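You operate a simulated robot arm through the tools that you are given. There is no shell and no other tool.

Carry out the task below with a simulated robot arm. There is one attempt and no reset: what you move stays moved.

Task
Iron the star sheet onto the blue pouch with the hand press.
Fine: dial at the heat on the sheet, wait for the green dot, press for the seconds on the sheet, give or take two; press back in its cradle, dial off. Set down upright: hand press.

Only the result counts: the job must be done as asked and must still hold three seconds after the hand-in. Knocking over, shifting, dropping, spilling or breaking anything else fails it. Flat cloth is picked up by pressing the open fingertips on it (5 to 10 N) and closing them slowly along it; thin cloth reads only 2 to 8 mm in the jaws.

Robot
A 7-joint arm with a two-finger parallel gripper, fixed in place. Base frame: the origin is at the foot of the arm, x ahead of it, y to its left, z up; the work surface is at about z = 86. Lengths are in cm, angles in degrees, forces in N, time in s.
With the tool pointing down near the work surface it reaches from about 10 to 64 cm from the base axis. Its first joint turns from -66.0 to 66.0 degrees. Payload 1.57 kg.
The tool frame sits at the grasp point between the pads (the TCP): z along the fingers, y along the line on which they close. The tips reach 3 cm beyond it. Largest opening 8 cm; finger width 1.7, thickness 1.2; the body of the gripper, 4 by 8.2 cm, starts 8 cm behind the TCP.
Orientation is that of the tool frame in the base frame, as a unit quaternion [x, y, z, w]. With the fingers straight down and closing along the base's y, the tool's x points along the base's -x, its y along +y and its z along -z.

Tools
- The arm moves only by the tool jog_arm. Its argument "commands" is text: rows parted by semicolons, each of 6 numbers parted by spaces: the shift along the tool's x, y, z in cm, then the turn, a rotation vector about the tool's x, y, z in degrees. In form: dx dy dz ax ay az; .... A call has 1 to 20 rows; each row shifts and turns the commanded pose from where the row before left it, along the tool's axes as they then stand. "gripper" is the opening, from 0 (shut) to 1 (fully open), set as the call begins (left out, the last holds). A row lasts 0.2 s, in which the tool goes at most 5 cm and 8.6 degrees; a call with a longer step from one row to the next is refused whole, and so is a gripper value outside its range. Where a pose cannot be reached the arm comes as near as it can. A force on the tool above 40 N (or 10 N above the force at the start of the call, whichever is more), or a blocked arm, ends the call early, and 0.2 s more pass. The fingers move at their own pace (about 7.2 cm/s each) and stop on an object; they squeeze with about 40 N. The grip force told is the motor's: it shows also when the fingers shut on nothing. Time passes only in rows, and 0.2 s behind the last, so rows that do not move let the fingers close. It gives the time, the measured TCP pose, the force on the tool (base axes), the opening and the grip force at its end, in the units of the frame above (readings bear some noise), with the torque about the TCP (base axes, N m) and any sound that the robot's microphone picked up.
- Cameras (640 x 400 px; columns grow to the right, rows downward): "scene" is fixed at [8.05, 47.73, 141.34]; the picture's right is [-0.48, -0.87, 0.00], its down [-0.50, 0.28, -0.82] and it looks along [0.71, -0.40, -0.58] (base axes); focal length 214 px, centre (320, 200). "wrist" rides on the gripper at [7.2, -0.7, -12.2] in the tool frame; the picture's right is [0.09, 1.00, 0.00], its down [-0.84, 0.08, -0.54] and it looks along [-0.54, 0.05, 0.84] (tool axes); focal length 238 px, centre (320, 200). There is no depth. A picture from a camera that has moved, and an enlarged one, comes with that camera's place and axes in the base frame and with its lens. The place of the scene camera against the robot may be out by one fixed shift of up to 2.5 cm in any direction.
- snapshot(camera): a new picture of that camera. It takes no simulated time.
- close_up(camera, box): a new picture of the part [left, top, right, bottom] of that camera's present view, enlarged. It takes no simulated time.
- close_job(): hands the job in; it is judged then, once.

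Places have to be worked out from the pictures, the camera data and where the tool is seen. Open the gripper and draw the arm clear of the work before you hand the job in, unless the task says otherwise.

The tools are called after "Emit:" as name(argument=value, ...) on one line, values as JSON. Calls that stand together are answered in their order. jog_arm: Moves the arm, as the interface text tells. Its arguments: {"type":"object","properties":{"commands":{"type":"string"},"gripper":{"type":"number"}},"required":["commands"]} The other tools are called the same way: snapshot (camera) takes a picture; close_up (camera, box) takes an enlarged picture of a part of a camera's view; close_job () hands the job in.

At the start:

```text
clock: 0.0
tcp_pos: [27.97, 15.15, 126.66]
tcp_rot: [0.0, 1.0, 0.001, 0.0]
contact_force: [0.9, 1.0, 0.9]
ft_torque: [0.0, -0.03, -0.03]
width: 8.0
grip_force: 0.0
```

scene: 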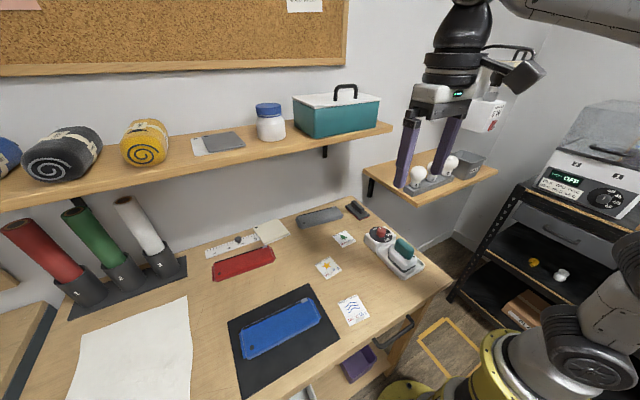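
wrist: 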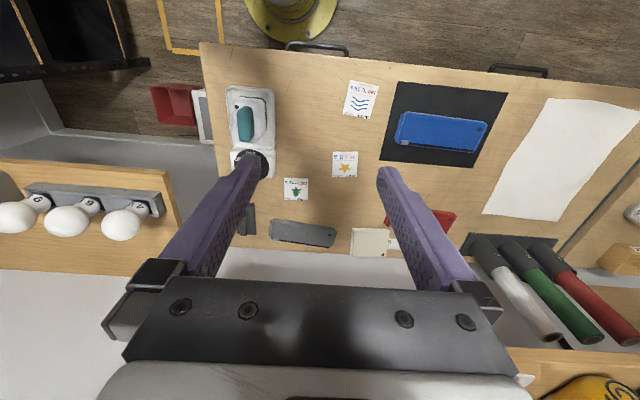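

I'll look closer at the sheets, the press and the pouch first.

Emit:
close_up(camera="scene", box=[300, 220, 380, 280])

Emit:
close_up(camera="scene", box=[350, 210, 450, 290])

Emit:
close_up(camera="wrist", box=[200, 70, 400, 210])

Emit:
close_up(camera="wrist", box=[320, 140, 370, 185])

Emit:
close_up(camera="scene", box=[220, 270, 380, 390])

```text
6.67 times, centred on (340, 250) of scene
camera zoom: at [8.05, 47.73, 141.34], right [-0.48, -0.87, 0.0], down [-0.5, 0.28, -0.82], along [0.71, -0.4, -0.58], focal length 1430 px, centre (187, -133)
```

zoom: 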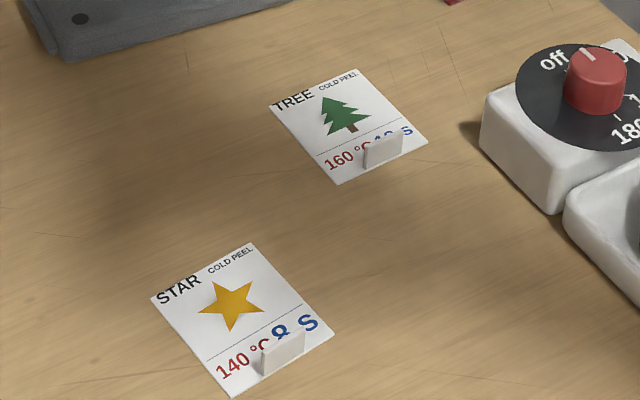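

```text
5.00 times, centred on (400, 250) of scene
camera zoom: at [8.05, 47.73, 141.34], right [-0.48, -0.87, 0.0], down [-0.5, 0.28, -0.82], along [0.71, -0.4, -0.58], focal length 1072 px, centre (-80, -50)
```

zoom: 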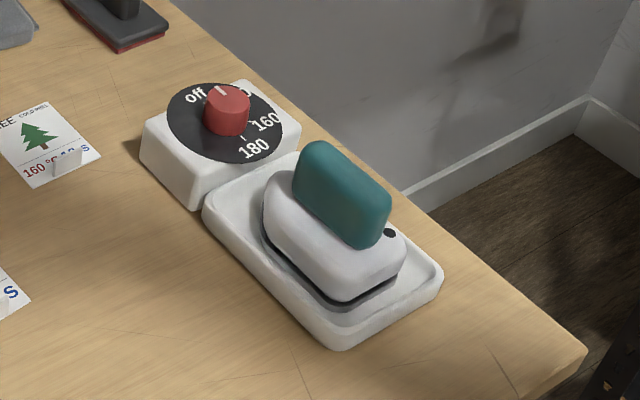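

```text
2.86 times, centred on (300, 140) of wrist
camera zoom: at [20.77, 14.65, 138.69], right [-0.09, 1.0, 0.0], down [0.84, 0.08, 0.54], along [0.54, 0.05, -0.84], focal length 681 px, centre (377, 371)
```

zoom: 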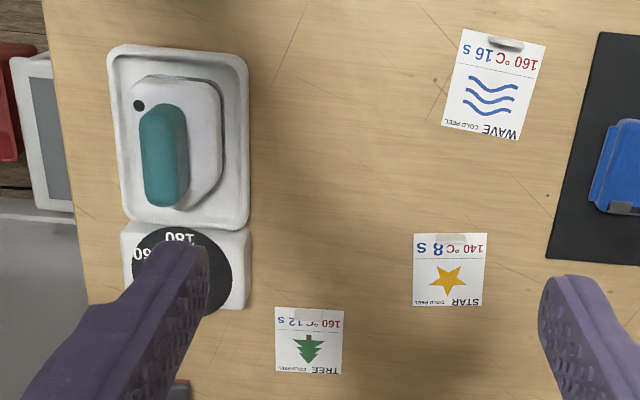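

```text
8.89 times, centred on (345, 162) of wrist
camera zoom: at [20.77, 14.65, 138.69], right [-0.09, 1.0, 0.0], down [0.84, 0.08, 0.54], along [0.54, 0.05, -0.84], focal length 2119 px, centre (98, 533)
```

zoom: 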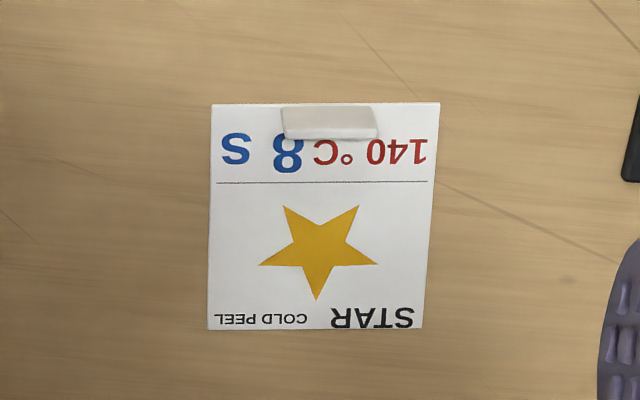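

```text
3.33 times, centred on (300, 330) of scene
camera zoom: at [8.05, 47.73, 141.34], right [-0.48, -0.87, 0.0], down [-0.5, 0.28, -0.82], along [0.71, -0.4, -0.58], focal length 715 px, centre (387, -233)
```

zoom: 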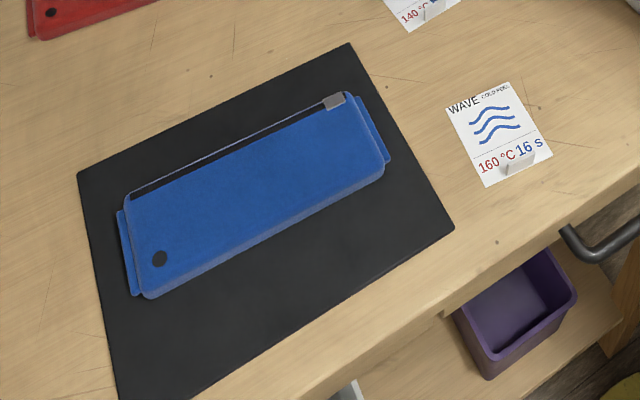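

The star sheet reads 140 °C and 8 s, lies near (44, 23), and has a raised tab on its near edge. The pouch is near (34, 43), the press near (35, 1) and the dial near (44, 1). I'll move above the dial for a closer view.

Emit:
jog_arm(commands="-1.5 -1.72 2.0 0 0 0; -1.5 -1.72 2.0 0 0 0; -1.5 -1.72 2.0 0 0 0; -1.5 -1.72 2.0 0 0 0; -1.5 -1.72 2.0 0 0 0; -1.5 -1.72 2.0 0 0 0; -1.5 -1.72 2.0 0 0 0; -1.5 -1.72 2.0 0 0 0; 0 0 0 0 0 0", gripper=1)

Emit:
snapshot(camera="wrist")

Emit:
snapshot(camera="scene")

```text
clock: 2.0
tcp_pos: [39.83, 1.34, 110.5]
tcp_rot: [0.001, 1.0, 0.0, 0.0]
contact_force: [-0.4, -0.7, 0.0]
ft_torque: [0.0, 0.02, -0.03]
width: 7.98
grip_force: 0.0
```

```text
taken
camera wrist: at [32.68, 0.83, 122.66], right [-0.09, 1.0, 0.0], down [0.84, 0.08, 0.54], along [0.54, 0.05, -0.84], focal length 238 px, centre (320, 200)
```

wrist: 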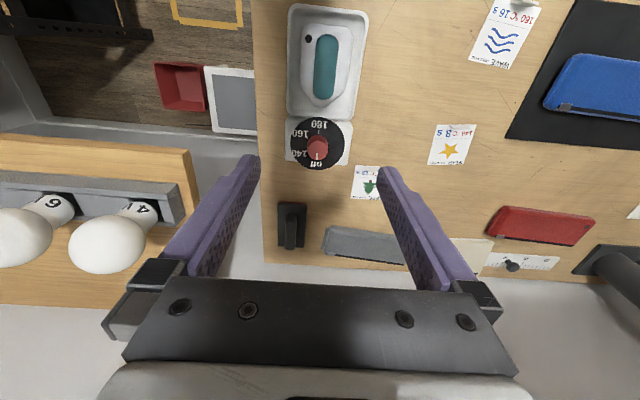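

```text
taken
```

scene: 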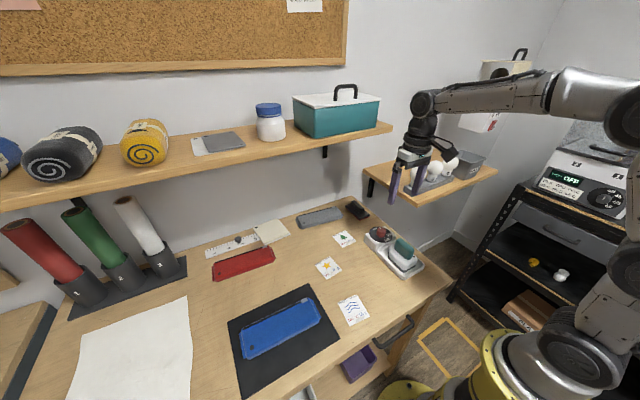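

Emit:
close_up(camera="wrist", box=[280, 105, 360, 180])

Emit:
close_up(camera="wrist", box=[270, 0, 390, 125])

Emit:
close_up(camera="wrist", box=[420, 110, 490, 180])

```text
5.33 times, centred on (320, 142) of wrist
camera zoom: at [32.68, 0.83, 122.66], right [-0.09, 1.0, 0.0], down [0.84, 0.08, 0.54], along [0.54, 0.05, -0.84], focal length 1271 px, centre (320, 507)
```

zoom: 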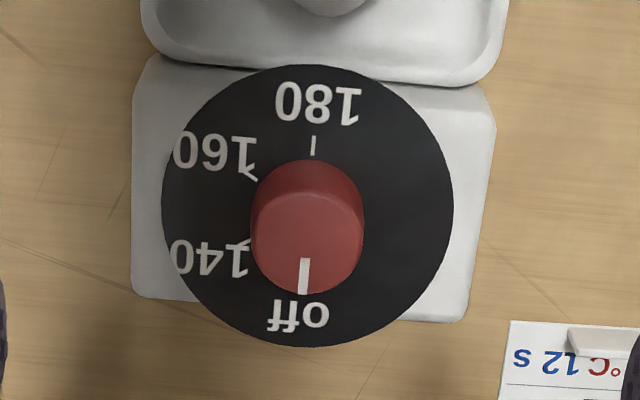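

```text
3.20 times, centred on (330, 62) of wrist
camera zoom: at [32.68, 0.83, 122.66], right [-0.09, 1.0, 0.0], down [0.84, 0.08, 0.54], along [0.54, 0.05, -0.84], focal length 763 px, centre (288, 640)
```

zoom: 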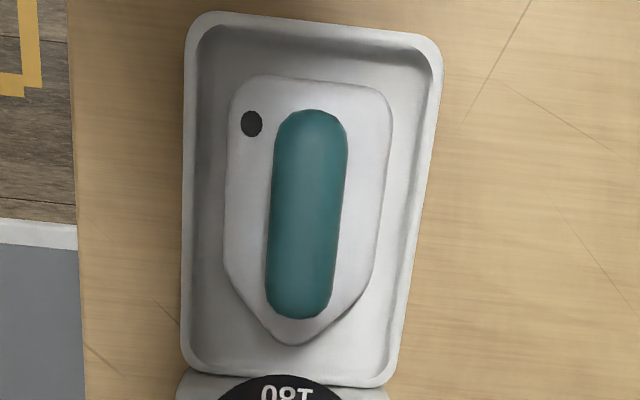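

```text
5.71 times, centred on (455, 145) of wrist
camera zoom: at [32.68, 0.83, 122.66], right [-0.09, 1.0, 0.0], down [0.84, 0.08, 0.54], along [0.54, 0.05, -0.84], focal length 1362 px, centre (-451, 514)
```

zoom: 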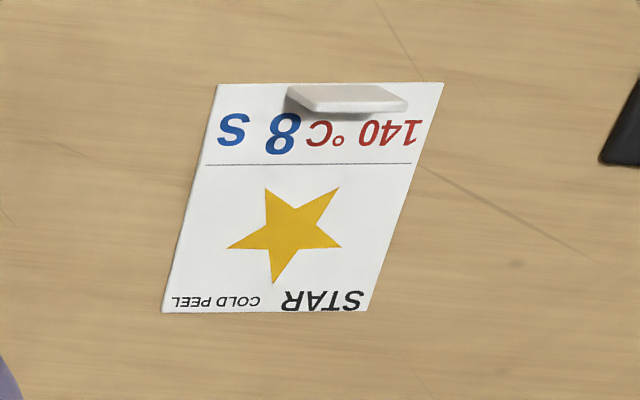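

The dial goes off → 140 → 160 → 180 clockwise in 60° steps seen from above, so 140 is a +60° turn about tool z. The knob is near (44.5, 1.55) with its top at about z = 92. Next I'll look at the pouch from above.

Emit:
jog_arm(commands="0.58 4.07 0.3 0 0 0; 0.58 4.07 0.3 0 0 0; 0.58 4.07 0.3 0 0 0; 0.58 4.07 0.3 0 0 0; 0.58 4.07 0.3 0 0 0; 0.58 4.07 0.3 0 0 0; 0.58 4.07 0.3 0 0 0; 0.58 4.07 0.3 0 0 0; 0.58 4.07 0.3 0 0 0; 0.58 4.07 0.3 0 0 0; 0 0 0 0 0 0")

Emit:
snapshot(camera="wrist")

Emit:
close_up(camera="scene", box=[350, 220, 430, 280])

```text
clock: 4.4
tcp_pos: [34.13, 42.26, 107.66]
tcp_rot: [0.001, 1.0, 0.0, -0.001]
contact_force: [0.6, 0.1, -0.2]
ft_torque: [0.0, 0.01, 0.0]
width: 7.98
grip_force: 0.1
```

```text
taken
camera wrist: at [26.97, 41.64, 119.71], right [-0.09, 1.0, 0.0], down [0.84, 0.08, 0.54], along [0.54, 0.05, -0.84], focal length 238 px, centre (320, 200)
```

wrist: 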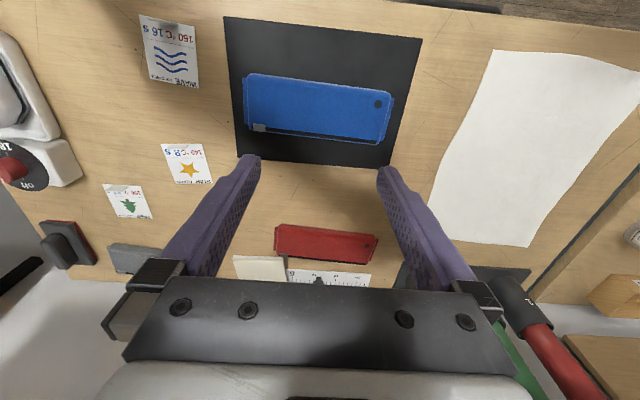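

```text
6.67 times, centred on (390, 250) of scene
camera zoom: at [8.05, 47.73, 141.34], right [-0.48, -0.87, 0.0], down [-0.5, 0.28, -0.82], along [0.71, -0.4, -0.58], focal length 1430 px, centre (-147, -133)
```

zoom: 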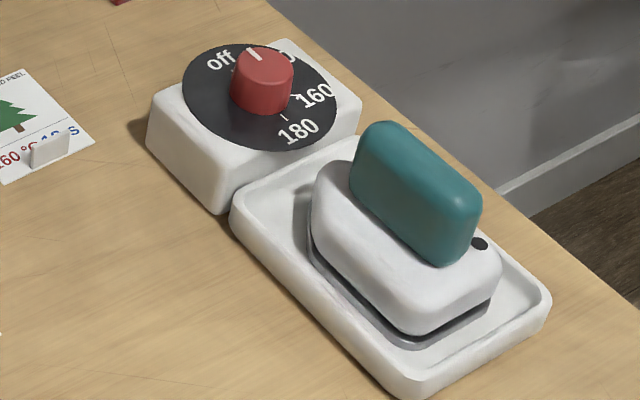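

Emit:
close_up(camera="wrist", box=[220, 10, 430, 170])

```text
2.50 times, centred on (325, 90) of wrist
camera zoom: at [26.97, 41.64, 119.71], right [-0.09, 1.0, 0.0], down [0.84, 0.08, 0.54], along [0.54, 0.05, -0.84], focal length 596 px, centre (308, 475)
```

zoom: 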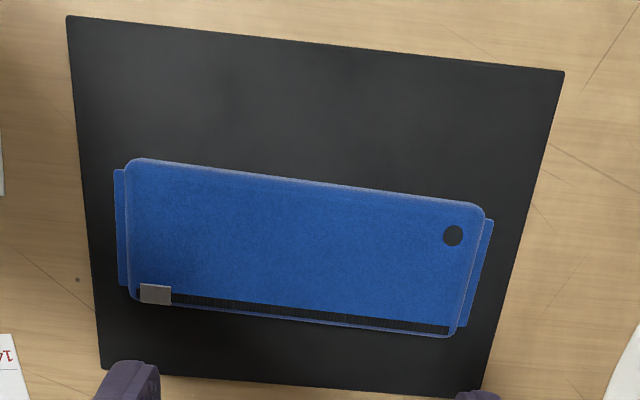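

The pouch top spans x ≈ 30.6–37.7 and y ≈ 33–51, with the zip on the far edge. The sheet's raised tab, about 2.6 wide and 1.8 tall, is near (41.0, 22.7) and turned about 6°. I'll go above it, turn the tool so the fingers close across the tab, and check.

Emit:
jog_arm(commands="-1.145 -3.26 1.28 0 0 0; -1.145 -3.26 1.28 0 0 0; -1.145 -3.26 1.28 0 0 0; -1.145 -3.26 1.28 0 0 0; -1.145 -3.26 1.28 0 0 0; -1.145 -3.26 1.28 0 0 0; 0 0 0 0 0 -8; 0 0 0 0 0 -8; 0 0 0 0 0 -8; 0 0 0 0 0 -8; 0 0 0 0 0 -8; 0 0 0 0 0 -8; 0 0 0 0 0 -8; 0 0 0 0 0 -8; 0 0 0 0 0 -8; 0 0 0 0 0 -8; 0 0 0 0 0 -8; 0 0 0 0 0 -7.6; 0 0 0 0 0 0", gripper=0.4)

Emit:
snapshot(camera="wrist")

Emit:
snapshot(camera="scene")

```text
clock: 8.4
tcp_pos: [40.89, 22.47, 99.93]
tcp_rot: [0.74, -0.672, 0.0, 0.0]
contact_force: [-0.6, -0.2, -0.1]
ft_torque: [-0.01, 0.01, -0.02]
width: 3.16
grip_force: 0.1
```

```text
taken
camera wrist: at [42.36, 15.6, 112.0], right [-0.98, -0.19, 0.0], down [-0.16, 0.83, 0.54], along [-0.1, 0.53, -0.84], focal length 238 px, centre (320, 200)
```

wrist: 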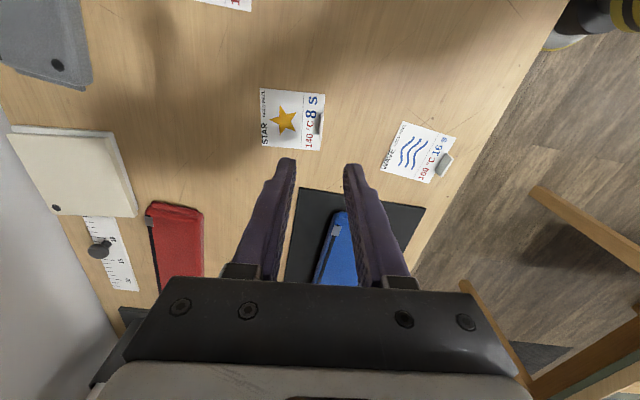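

```text
taken
```

scene: 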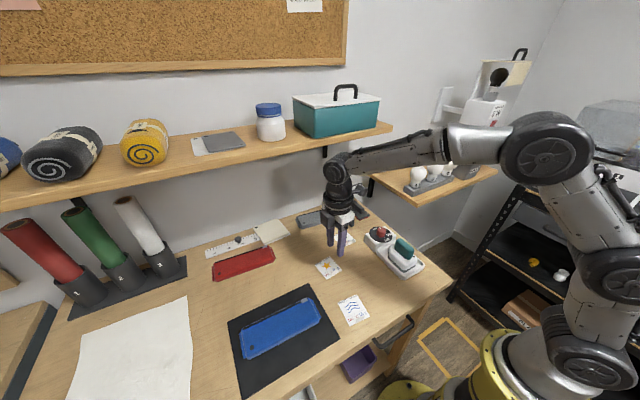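

The arm is above the sheet with the fingers turned. I'll zoom in on the tab to refine where it is.

Emit:
close_up(camera="wrist", box=[250, 80, 340, 160])

```text
5.00 times, centred on (295, 120) of wrist
camera zoom: at [42.36, 15.6, 112.0], right [-0.98, -0.19, 0.0], down [-0.16, 0.83, 0.54], along [-0.1, 0.53, -0.84], focal length 1192 px, centre (445, 600)
```

zoom: 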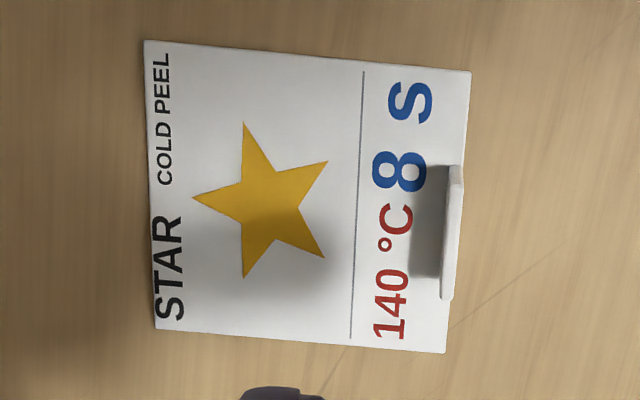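

Tab centre is about (41.0, 22.3) and lines up with the TCP, so I'll descend towards it and check before closing.

Emit:
jog_arm(commands="0 -0.05 2.4 0 0 0; 0 -0.05 2.4 0 0 0; 0 0 2.4 0 0 0; 0 0 1.7 0 0 0; 0 0 0 0 0 0", gripper=0.4)

Emit:
close_up(camera="wrist", box=[220, 100, 420, 240])

Emit:
close_up(camera="scene", box=[290, 220, 390, 290])

```text
clock: 9.6
tcp_pos: [40.95, 22.56, 90.95]
tcp_rot: [0.741, -0.672, 0.001, -0.001]
contact_force: [0.9, 0.2, -0.5]
ft_torque: [-0.03, -0.02, -0.01]
width: 3.21
grip_force: 0.1
```

```text
2.86 times, centred on (320, 170) of wrist
camera zoom: at [42.35, 15.54, 103.08], right [-0.98, -0.19, 0.0], down [-0.16, 0.83, 0.54], along [-0.1, 0.53, -0.84], focal length 681 px, centre (320, 286)
```

zoom: 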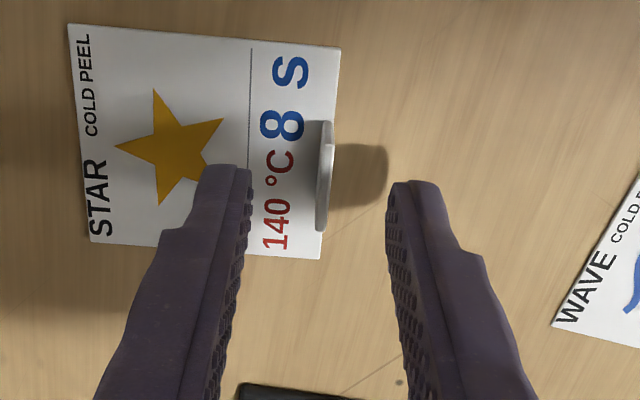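

```text
5.71 times, centred on (340, 255) of scene
camera zoom: at [8.05, 47.73, 141.34], right [-0.48, -0.87, 0.0], down [-0.5, 0.28, -0.82], along [0.71, -0.4, -0.58], focal length 1226 px, centre (206, -114)
```

zoom: 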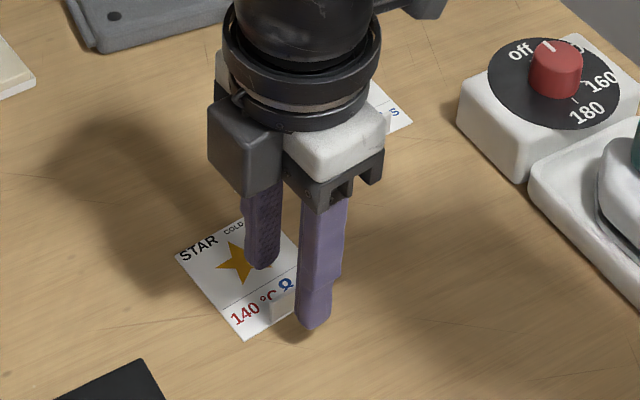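

The fingers straddle the tab, whose centre is about (41.0, 22.1). I'll shift slightly, lower the tips close to the sheet and close on the tab.

Emit:
jog_arm(commands="0.3 0 0.5 0 0 0; 0 0 0.5 0 0 0; 0 0 0.4 0 0 0; 0 0 0 0 0 0", gripper=0.4)

Emit:
jog_arm(commands="0 0 0 0 0 0; 0 0 0 0 0 0; 0 0 0 0 0 0", gripper=0)

Emit:
close_up(camera="wrist", box=[220, 100, 420, 240])

```text
clock: 10.6
tcp_pos: [40.95, 22.17, 89.52]
tcp_rot: [0.741, -0.672, -0.001, 0.0]
contact_force: [-0.1, 0.0, 0.0]
ft_torque: [0.02, -0.01, 0.02]
width: 3.19
grip_force: 0.0
```

```text
clock: 11.4
tcp_pos: [41.06, 22.24, 89.66]
tcp_rot: [0.741, -0.672, -0.001, 0.0]
contact_force: [-0.1, 0.0, -0.2]
ft_torque: [-0.01, 0.03, 0.0]
width: 0.16
grip_force: 23.5
```

```text
2.86 times, centred on (320, 170) of wrist
camera zoom: at [42.45, 15.28, 101.71], right [-0.98, -0.19, 0.0], down [-0.16, 0.83, 0.54], along [-0.1, 0.53, -0.84], focal length 681 px, centre (320, 286)
```

zoom: 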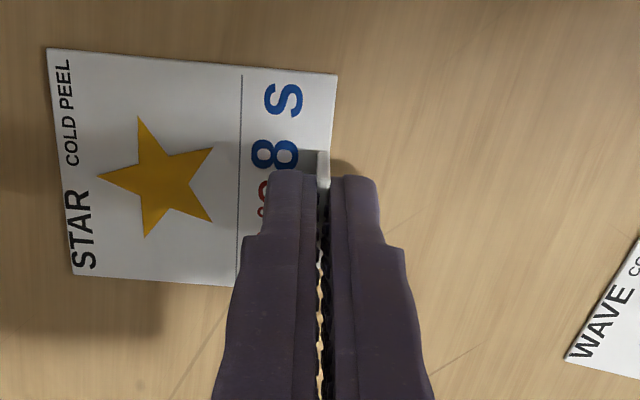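

The jaws stopped at 0.16 cm with grip force, so they probably hold the thin tab. I'll lift a few cm to check.

Emit:
jog_arm(commands="0 0 0 0 0 0; 0 0 -0.5 0 0 0; 0 0 -1 0 0 0; 0 0 -1.5 0 0 0; 0 0 -2 0 0 0; 0 0 -2 0 0 0; 0 0 0 0 0 0", gripper=0)

Emit:
snapshot(camera="wrist")

Emit:
close_up(camera="scene", box=[290, 200, 390, 280])

```text
clock: 13.0
tcp_pos: [41.03, 22.36, 96.67]
tcp_rot: [0.741, -0.671, 0.0, 0.0]
contact_force: [-0.9, -0.9, -0.4]
ft_torque: [0.0, -0.01, -0.01]
width: 0.17
grip_force: 22.9
```

```text
taken
camera wrist: at [42.47, 15.32, 108.73], right [-0.98, -0.19, 0.0], down [-0.16, 0.83, 0.54], along [-0.1, 0.53, -0.84], focal length 238 px, centre (320, 200)
```

wrist: 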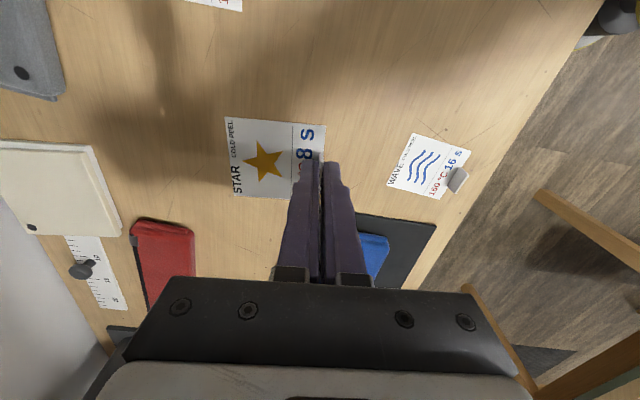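

```text
5.00 times, centred on (340, 240) of scene
camera zoom: at [8.05, 47.73, 141.34], right [-0.48, -0.87, 0.0], down [-0.5, 0.28, -0.82], along [0.71, -0.4, -0.58], focal length 1072 px, centre (220, 0)
```

zoom: 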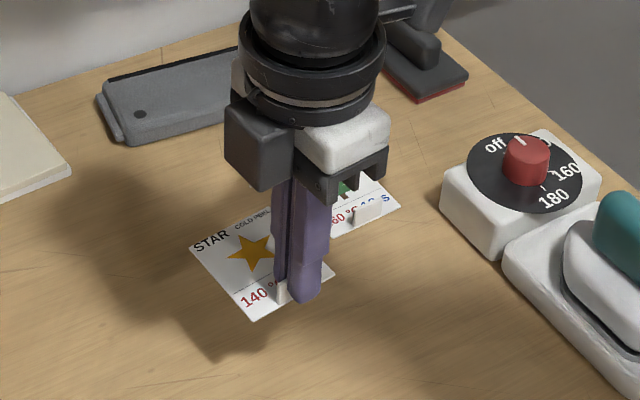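

The sheet is held level. I'll turn it to match the pouch and carry it so the star ends over about (34.2, 42), then check before lowering.

Emit:
jog_arm(commands="0 0 0 0 0 7.3; -1.4 0.9 0 0 0 0; -2.7 1.6 0 0 0 0; -3.2 1.9 0 0 0 0; -3.2 1.9 0 0 0 0; -3.2 1.9 0 0 0 0; -2.7 1.6 0 0 0 0; -1.8 1.05 0 0 0 0; -0.86 0.5 1 0 0 0; 0 0 1 0 0 0; 0 0 0 0 0 0; 0 0 0 0 0 0", gripper=0)

Emit:
snapshot(camera="wrist")

Emit:
close_up(camera="scene", box=[220, 250, 380, 390])

```text
clock: 15.6
tcp_pos: [30.25, 41.71, 94.62]
tcp_rot: [-0.696, 0.718, 0.0, 0.0]
contact_force: [0.8, 0.9, 0.3]
ft_torque: [0.0, -0.01, 0.04]
width: 0.14
grip_force: 23.3
```

```text
taken
camera wrist: at [30.83, 34.56, 106.72], right [-1.0, -0.06, 0.0], down [-0.05, 0.84, 0.54], along [-0.03, 0.54, -0.84], focal length 238 px, centre (320, 200)
```

wrist: 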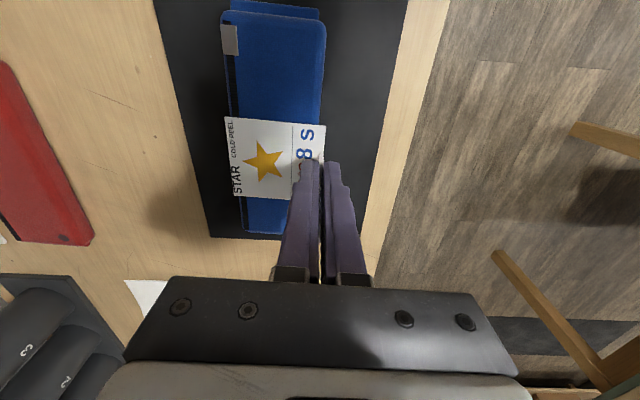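

```text
2.86 times, centred on (300, 320) of scene
camera zoom: at [8.05, 47.73, 141.34], right [-0.48, -0.87, 0.0], down [-0.5, 0.28, -0.82], along [0.71, -0.4, -0.58], focal length 613 px, centre (377, -143)
```

zoom: 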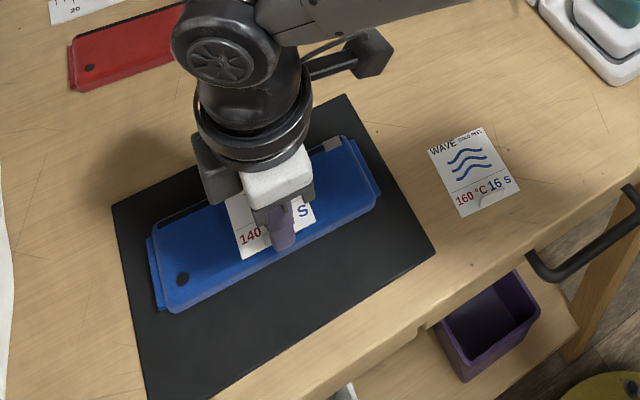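

The sheet is above the pouch, square to it. I'll lower it slowly until I see contact.

Emit:
jog_arm(commands="0 0 1 0 0 0; 0 0 1 0 0 0; 0 0 0.8 0 0 0; 0 0 0 0 0 0", gripper=0)

Emit:
snapshot(camera="wrist")

Emit:
close_up(camera="scene", box=[240, 270, 340, 350])

```text
clock: 16.6
tcp_pos: [30.31, 41.88, 92.08]
tcp_rot: [-0.696, 0.718, 0.0, 0.003]
contact_force: [-3.3, -1.5, 18.4]
ft_torque: [-0.02, -0.01, -0.06]
width: 0.16
grip_force: 23.5
```

```text
taken
camera wrist: at [30.8, 34.64, 104.13], right [-1.0, -0.06, 0.0], down [-0.05, 0.84, 0.55], along [-0.03, 0.55, -0.84], focal length 238 px, centre (320, 200)
```

wrist: 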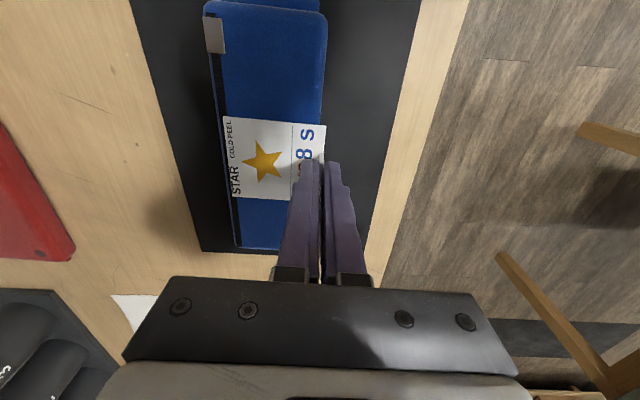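

```text
5.00 times, centred on (290, 310) of scene
camera zoom: at [8.03, 47.7, 141.35], right [-0.48, -0.87, 0.0], down [-0.5, 0.28, -0.82], along [0.71, -0.4, -0.58], focal length 1072 px, centre (470, -350)
```

zoom: 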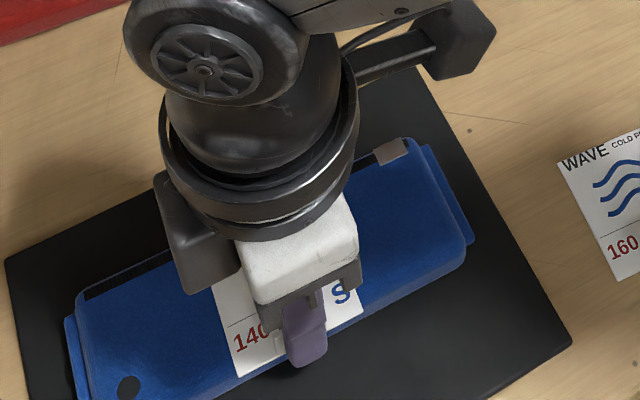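

Contact is at TCP z ≈ 92.1, so the pouch top is at about z = 88.6 and the sheet's far edge just reaches the zip. I'll lift slightly, shift 0.4 cm nearer, and settle it with a light touch.

Emit:
jog_arm(commands="0 0 -0.5 0 0 0; 0 0 -0.4 0 0 0; 0 0.4 0 0 0 0; 0 0 0.3 0 0 0; 0 0 0.25 0 0 0; 0 0 0 0 0 0", gripper=0)

Emit:
snapshot(camera="wrist")

```text
clock: 18.0
tcp_pos: [29.82, 41.82, 92.17]
tcp_rot: [-0.696, 0.718, 0.0, 0.0]
contact_force: [-1.0, 0.3, 1.5]
ft_torque: [-0.01, -0.03, 0.01]
width: 0.17
grip_force: 22.9
```

```text
taken
camera wrist: at [30.39, 34.6, 104.26], right [-1.0, -0.06, 0.0], down [-0.05, 0.84, 0.54], along [-0.03, 0.54, -0.84], focal length 238 px, centre (320, 200)
```

wrist: 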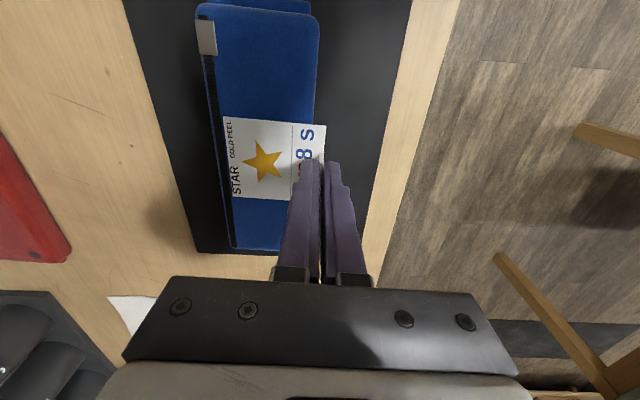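

The sheet now clears the zip and lies on the pouch. I'll open the fingers slightly and rise straight up.

Emit:
jog_arm(commands="0 0 0 0 0 0; 0 0 0 0 0 0; 0 0 -0.5 0 0 0; 0 0 -1 0 0 0; 0 0 -2 0 0 0; 0 0 -3 0 0 0; 0 0 -3 0 0 0; 0 0 0 0 0 0", gripper=0.2)

Emit:
snapshot(camera="wrist")

Emit:
close_up(camera="scene", box=[220, 270, 340, 370])

```text
clock: 19.8
tcp_pos: [29.95, 41.64, 101.87]
tcp_rot: [-0.696, 0.718, 0.0, 0.001]
contact_force: [0.5, 0.0, 0.2]
ft_torque: [0.0, 0.04, 0.0]
width: 1.58
grip_force: 0.0
```

```text
taken
camera wrist: at [30.45, 34.56, 113.85], right [-1.0, -0.06, 0.0], down [-0.05, 0.84, 0.54], along [-0.03, 0.54, -0.84], focal length 238 px, centre (320, 200)
```

wrist: 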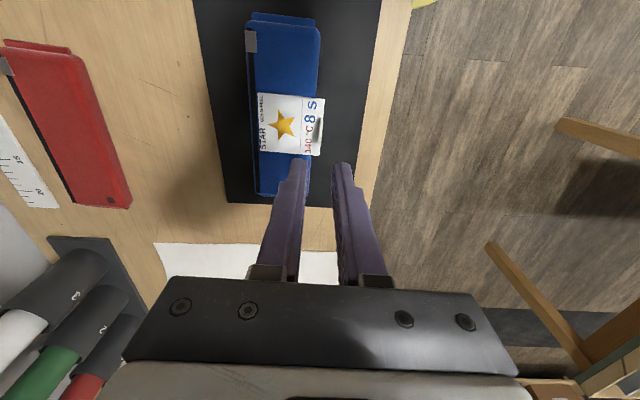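

```text
4.00 times, centred on (280, 320) of scene
camera zoom: at [8.05, 47.73, 141.34], right [-0.48, -0.87, 0.0], down [-0.5, 0.28, -0.82], along [0.71, -0.4, -0.58], focal length 858 px, centre (480, -280)
```

zoom: 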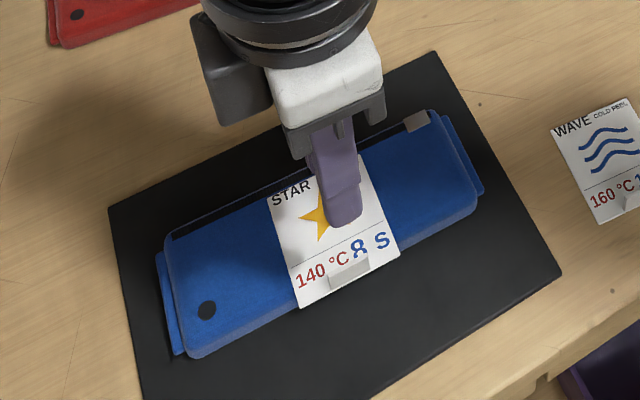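

The sheet lies flat on the pouch. I'll zoom in to measure where the star and tab now are.

Emit:
close_up(camera="wrist", box=[230, 70, 350, 170])

```text
4.00 times, centred on (290, 120) of wrist
camera zoom: at [30.45, 34.56, 113.85], right [-1.0, -0.06, 0.0], down [-0.05, 0.84, 0.54], along [-0.03, 0.54, -0.84], focal length 953 px, centre (440, 520)
```

zoom: 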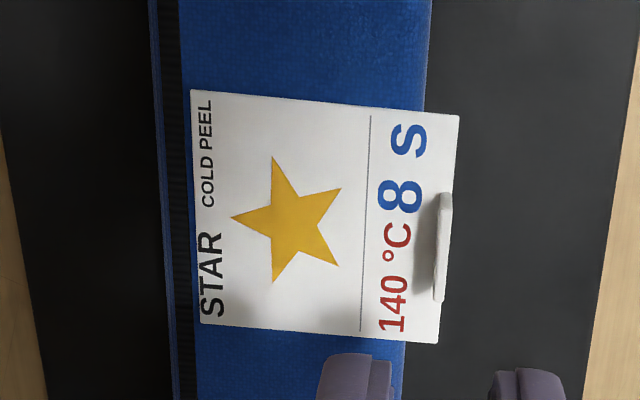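

Star centre is about (34.0, 41.7). Next is the dial: I'll go above the knob with the tool yawed +30° and look.

Emit:
jog_arm(commands="1.5 -0.6 -1 0 0 0; 3.0 -1.2 -1 0 0 0; 3.9 -1.55 0 0 0 0; 3.9 -1.55 0 0 0 0; 3.9 -1.55 0 0 0 0; 3.9 -1.55 0 0 0 0; 3.9 -1.55 0 0 0 0; 3.9 -1.55 0 0 0 0; 3.9 -1.55 0 0 0 0; 3.9 -1.55 0 0 0 0; 2.6 -1.0 0 0 0 0; 1.34 -0.5 0 0 0 0; 0 0 0 0 0 8.33; 0 0 0 0 0 8.33; 0 0 0 0 0 8.33; 0 0 0 0 0 8.33; 0 0 0 0 0 8.33; 0 0 0 0 0 8.33; 0 0 0 0 0 8.33; 0 0 0 0 0 0", gripper=0.6)

Emit:
snapshot(camera="wrist")

Emit:
snapshot(camera="scene")

```text
clock: 24.0
tcp_pos: [44.3, 1.63, 103.68]
tcp_rot: [-0.258, 0.966, 0.0, 0.0]
contact_force: [-0.2, 1.3, 0.3]
ft_torque: [-0.04, 0.0, -0.01]
width: 4.8
grip_force: 0.2
```

```text
taken
camera wrist: at [38.57, -2.46, 115.77], right [-0.58, 0.82, 0.0], down [0.69, 0.48, 0.54], along [0.44, 0.31, -0.84], focal length 238 px, centre (320, 200)
```

wrist: 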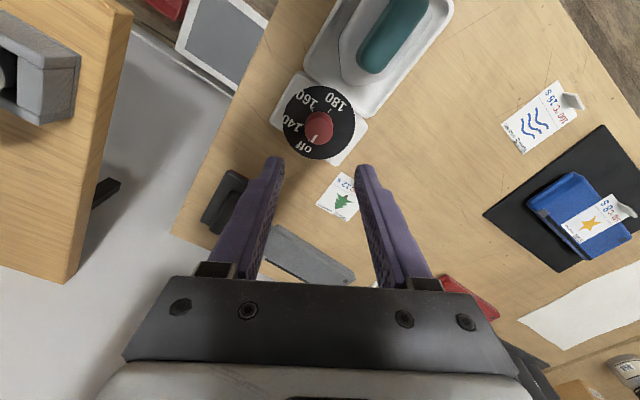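

```text
taken
```

scene: 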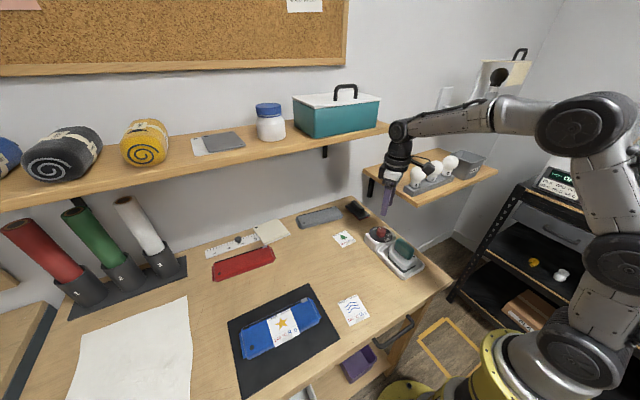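

Emit:
close_up(camera="wrist", box=[265, 70, 375, 170])

Emit:
close_up(camera="wrist", box=[290, 0, 460, 120])

```text
4.00 times, centred on (320, 120) of wrist
camera zoom: at [38.57, -2.46, 115.77], right [-0.58, 0.82, 0.0], down [0.69, 0.48, 0.54], along [0.44, 0.31, -0.84], focal length 953 px, centre (320, 520)
```

zoom: 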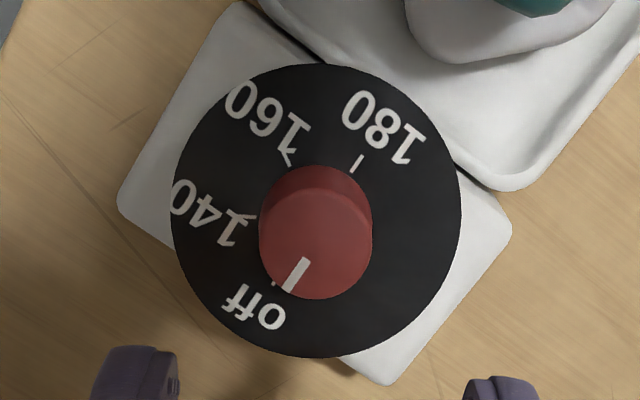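

```text
3.33 times, centred on (375, 60) of wrist
camera zoom: at [38.57, -2.46, 115.77], right [-0.58, 0.82, 0.0], down [0.69, 0.48, 0.54], along [0.44, 0.31, -0.84], focal length 794 px, centre (137, 667)
```

zoom: 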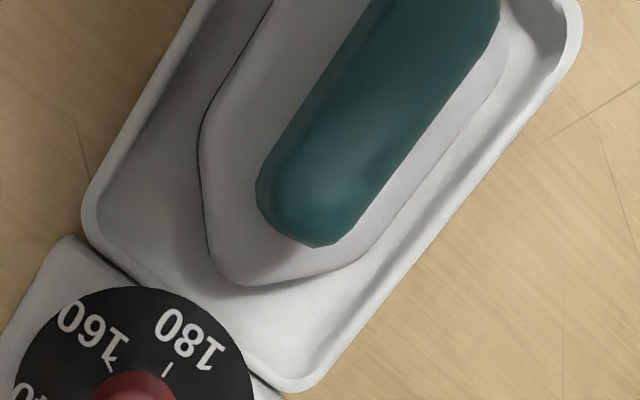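

Disc is at z ≈ 90, the knob centre about (44.4, 1.5), top about 91.9. I'll lower the fingers around the knob, keeping the tips just above the disc, then close.

Emit:
jog_arm(commands="-0.05 -0.15 2.5 0 0 0; 0 0 2.5 0 0 0; 0 0 2.5 0 0 0; 0 0 1.5 0 0 0; 0 0 0.8 0 0 0; 0 0 0.4 0 0 0; 0 0 0 0 0 0", gripper=0.6)

Emit:
close_up(camera="wrist", box=[220, 100, 420, 240])

Emit:
close_up(camera="scene", box=[340, 200, 430, 270])

```text
clock: 25.6
tcp_pos: [44.64, 1.55, 93.45]
tcp_rot: [-0.258, 0.966, 0.0, 0.0]
contact_force: [0.3, 0.0, -0.6]
ft_torque: [-0.02, 0.01, 0.02]
width: 4.81
grip_force: 0.0
```

```text
2.86 times, centred on (320, 170) of wrist
camera zoom: at [38.68, -2.55, 105.58], right [-0.58, 0.82, 0.0], down [0.69, 0.48, 0.54], along [0.44, 0.31, -0.84], focal length 681 px, centre (320, 286)
```

zoom: 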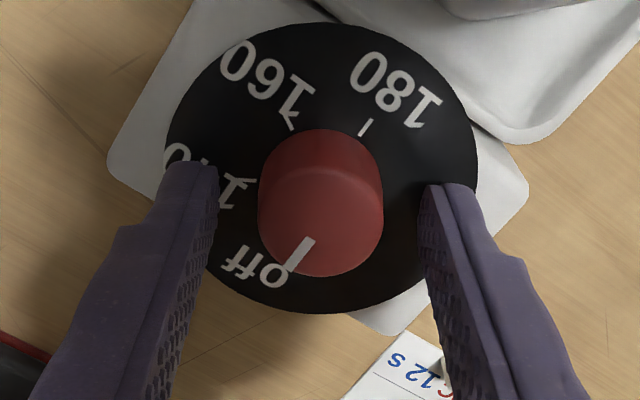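

```text
5.71 times, centred on (385, 235) of scene
camera zoom: at [8.05, 47.73, 141.34], right [-0.48, -0.87, 0.0], down [-0.5, 0.28, -0.82], along [0.71, -0.4, -0.58], focal length 1226 px, centre (-51, 0)
```

zoom: 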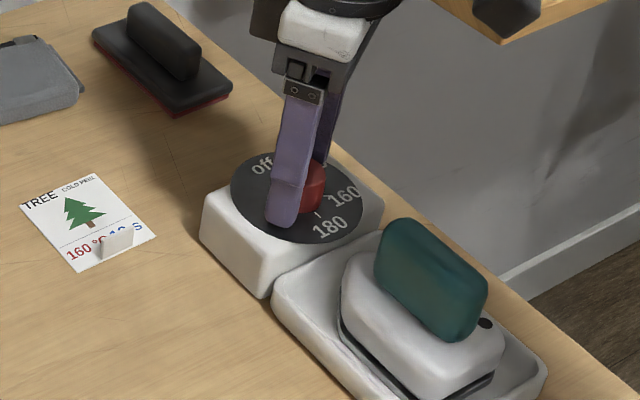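

The fingers are evenly placed around the knob. I'll close on it.

Emit:
jog_arm(commands="0 0 0 0 0 0; 0 0 0 0 0 0; 0 0 0 0 0 0", gripper=0)

Emit:
close_up(camera="wrist", box=[220, 100, 420, 240])

```text
clock: 26.4
tcp_pos: [44.41, 1.48, 93.4]
tcp_rot: [-0.259, 0.966, 0.0, 0.0]
contact_force: [0.0, 1.0, -1.3]
ft_torque: [0.08, -0.07, 0.02]
width: 2.87
grip_force: 39.0
```

```text
2.86 times, centred on (320, 170) of wrist
camera zoom: at [38.69, -2.54, 105.59], right [-0.58, 0.82, 0.0], down [0.69, 0.48, 0.54], along [0.44, 0.31, -0.84], focal length 681 px, centre (320, 286)
```

zoom: 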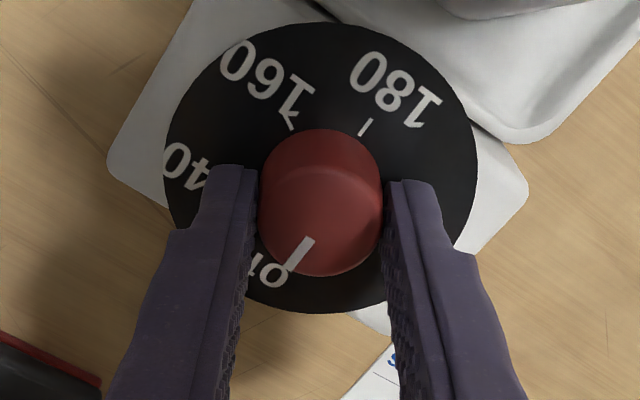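

The knob is held at 2.87 cm. I'll turn it +60° about tool z, clockwise from above, to 140.

Emit:
jog_arm(commands="0 0 0 0 0 6; 0 0 0 0 0 6; 0 0 0 0 0 6; 0 0 0 0 0 6; 0 0 0 0 0 6; 0 0 0 0 0 6; 0 0 0 0 0 6; 0 0 0 0 0 6; 0 0 0 0 0 6; 0 0 0 0 0 6; 0 0 0 0 0 0", gripper=0)

Emit:
close_up(camera="wrist", box=[220, 100, 420, 240])

Emit:
close_up(camera="scene", box=[340, 200, 430, 270])

```text
clock: 28.8
tcp_pos: [44.53, 1.43, 93.56]
tcp_rot: [0.259, 0.966, 0.0, 0.001]
contact_force: [3.9, -10.7, -2.6]
ft_torque: [-0.25, 0.09, 0.01]
width: 2.87
grip_force: 38.5
```

```text
2.86 times, centred on (320, 170) of wrist
camera zoom: at [38.02, 4.57, 105.58], right [0.42, 0.91, 0.0], down [0.76, -0.35, 0.54], along [0.49, -0.23, -0.84], focal length 681 px, centre (320, 286)
```

zoom: 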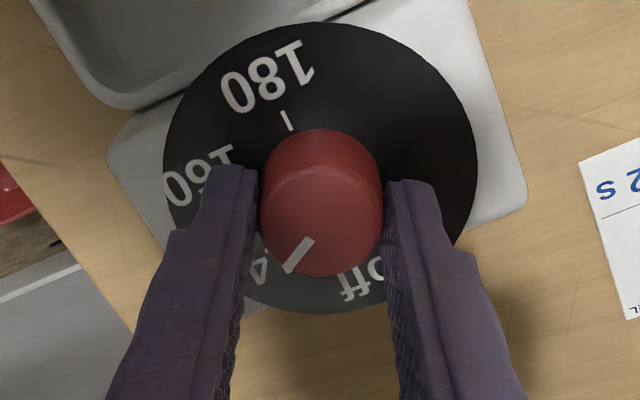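

```text
5.71 times, centred on (385, 235) of scene
camera zoom: at [8.07, 47.7, 141.35], right [-0.48, -0.87, 0.0], down [-0.5, 0.28, -0.82], along [0.71, -0.4, -0.58], focal length 1226 px, centre (-51, 0)
```

zoom: 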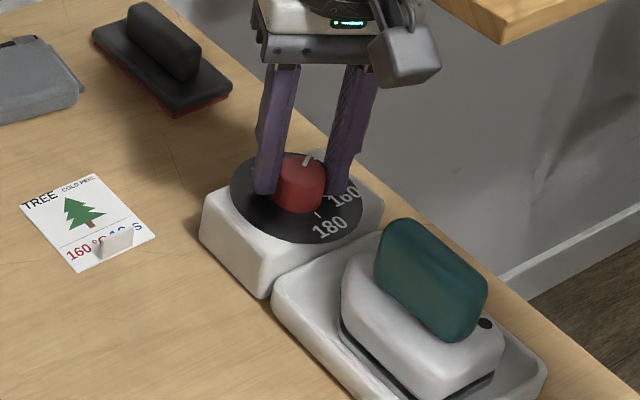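

The pointer turned with the tool. I'll release, rise, and check it against the 140 mark.

Emit:
jog_arm(commands="0 0 0 0 0 0; 0 0 0 0 0 0; 0 0 -1 0 0 0; 0 0 -2 0 0 0; 0 0 -3 0 0 0; 0 0 -3 0 0 0; 0 0 -3 0 0 0; 0 0 0 0 0 0", gripper=0.6)

Emit:
close_up(camera="wrist", box=[240, 50, 400, 170])

Emit:
snapshot(camera="wrist")

Emit:
close_up(camera="scene", box=[340, 210, 440, 280])

```text
clock: 30.6
tcp_pos: [44.37, 1.57, 105.4]
tcp_rot: [0.259, 0.966, 0.0, 0.001]
contact_force: [-1.1, 0.2, -0.2]
ft_torque: [0.01, -0.01, -0.04]
width: 4.81
grip_force: 0.1
```

```text
3.33 times, centred on (320, 110) of wrist
camera zoom: at [37.95, 4.66, 117.56], right [0.42, 0.91, 0.0], down [0.76, -0.35, 0.54], along [0.49, -0.23, -0.84], focal length 794 px, centre (320, 500)
```

zoom: 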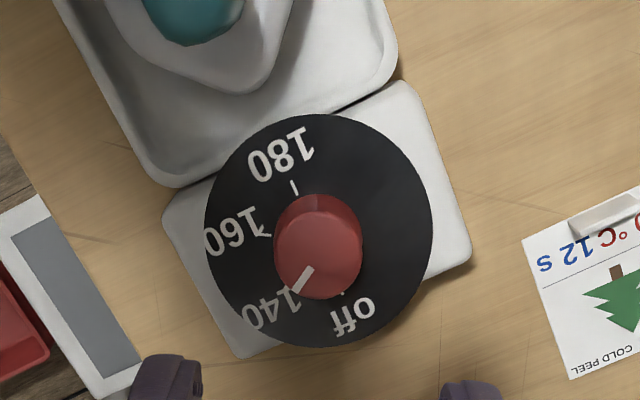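

```text
taken
camera wrist: at [37.95, 4.66, 117.56], right [0.42, 0.91, 0.0], down [0.76, -0.35, 0.54], along [0.49, -0.23, -0.84], focal length 238 px, centre (320, 200)
```

wrist: 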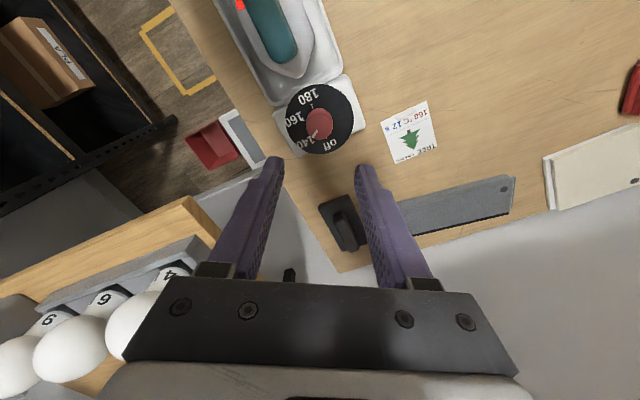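

```text
5.71 times, centred on (390, 245) of scene
camera zoom: at [8.05, 47.73, 141.34], right [-0.48, -0.87, 0.0], down [-0.5, 0.28, -0.82], along [0.71, -0.4, -0.58], focal length 1226 px, centre (-80, -57)
```

zoom: 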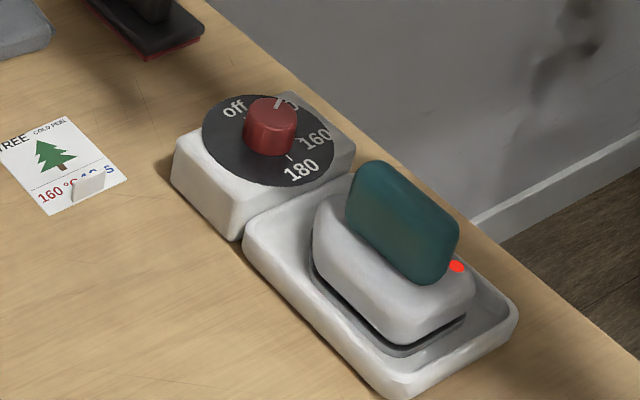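

The lamp on the press is now red, so it is heating. I'll zoom in on the pointer against the tick.

Emit:
close_up(camera="wrist", box=[280, 75, 360, 160])

Emit:
close_up(camera="scene", box=[365, 218, 405, 248])

```text
4.71 times, centred on (320, 118) of wrist
camera zoom: at [37.95, 4.66, 117.56], right [0.42, 0.91, 0.0], down [0.76, -0.35, 0.54], along [0.49, -0.23, -0.84], focal length 1122 px, centre (320, 588)
```

zoom: 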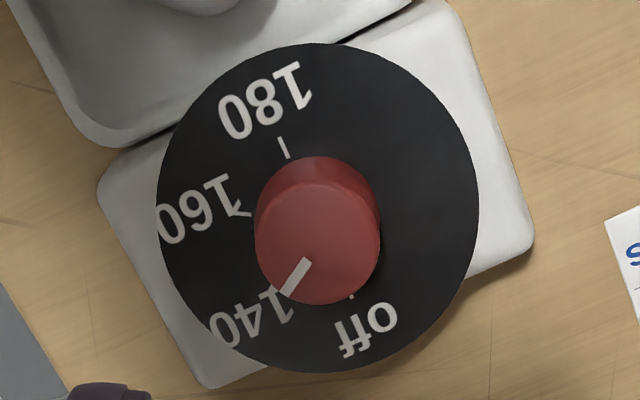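

```text
13.33 times, centred on (385, 233) of scene
camera zoom: at [8.05, 47.73, 141.34], right [-0.48, -0.87, 0.0], down [-0.5, 0.28, -0.82], along [0.71, -0.4, -0.58], focal length 2860 px, centre (-547, -240)
```

zoom: 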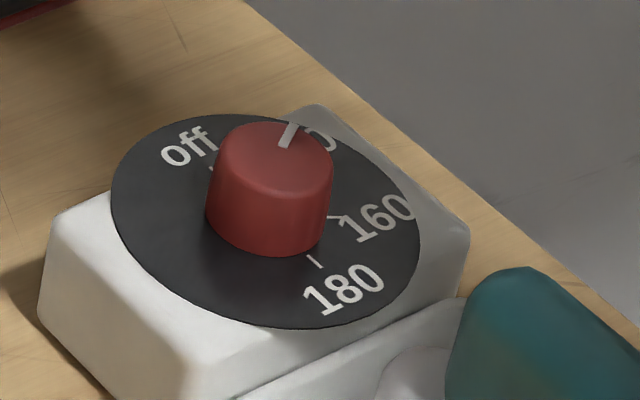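

The pointer is at 140. The press handle centre works out at about (34.45, 1.6) with its top near z ≈ 94. I'll bring the tool back to 0° yaw above it and look.

Emit:
jog_arm(commands="0 0 0 0 0 -7.5; 0 0 0 0 0 -7.5; 0 0 0 0 0 -7.5; 0 0 0 0 0 -7.5; 2.5 0 0 0 0 0; 2.5 0 0 0 0 0; 2.5 0 0 0 0 0; 2.4 0 0 0 0 0; 0 0 1.5 0 0 0; 0 0 0 0 0 0", gripper=0.7)

Emit:
snapshot(camera="wrist")

Emit:
close_up(camera="scene", box=[350, 200, 450, 280])

```text
clock: 32.8
tcp_pos: [34.58, 1.53, 103.98]
tcp_rot: [0.001, 1.0, 0.001, 0.0]
contact_force: [0.0, -0.3, 0.2]
ft_torque: [-0.01, 0.01, 0.0]
width: 5.63
grip_force: 0.1
```

```text
taken
camera wrist: at [27.49, 0.96, 116.06], right [-0.09, 1.0, 0.0], down [0.84, 0.08, 0.54], along [0.54, 0.05, -0.84], focal length 238 px, centre (320, 200)
```

wrist: 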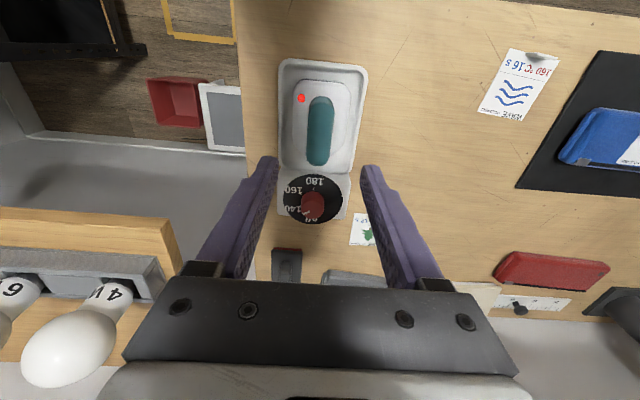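

```text
5.00 times, centred on (400, 240) of scene
camera zoom: at [8.05, 47.73, 141.34], right [-0.48, -0.87, 0.0], down [-0.5, 0.28, -0.82], along [0.71, -0.4, -0.58], focal length 1072 px, centre (-80, 0)
```

zoom: 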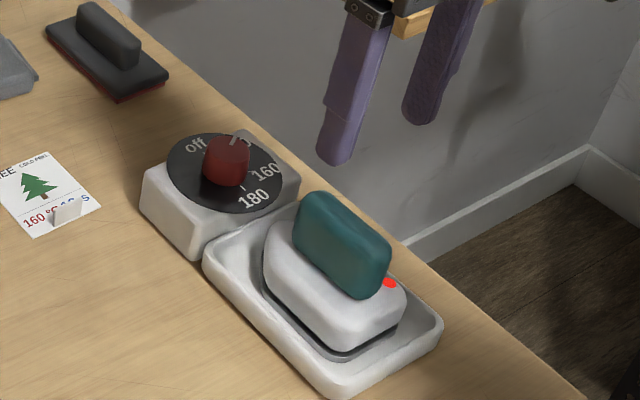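

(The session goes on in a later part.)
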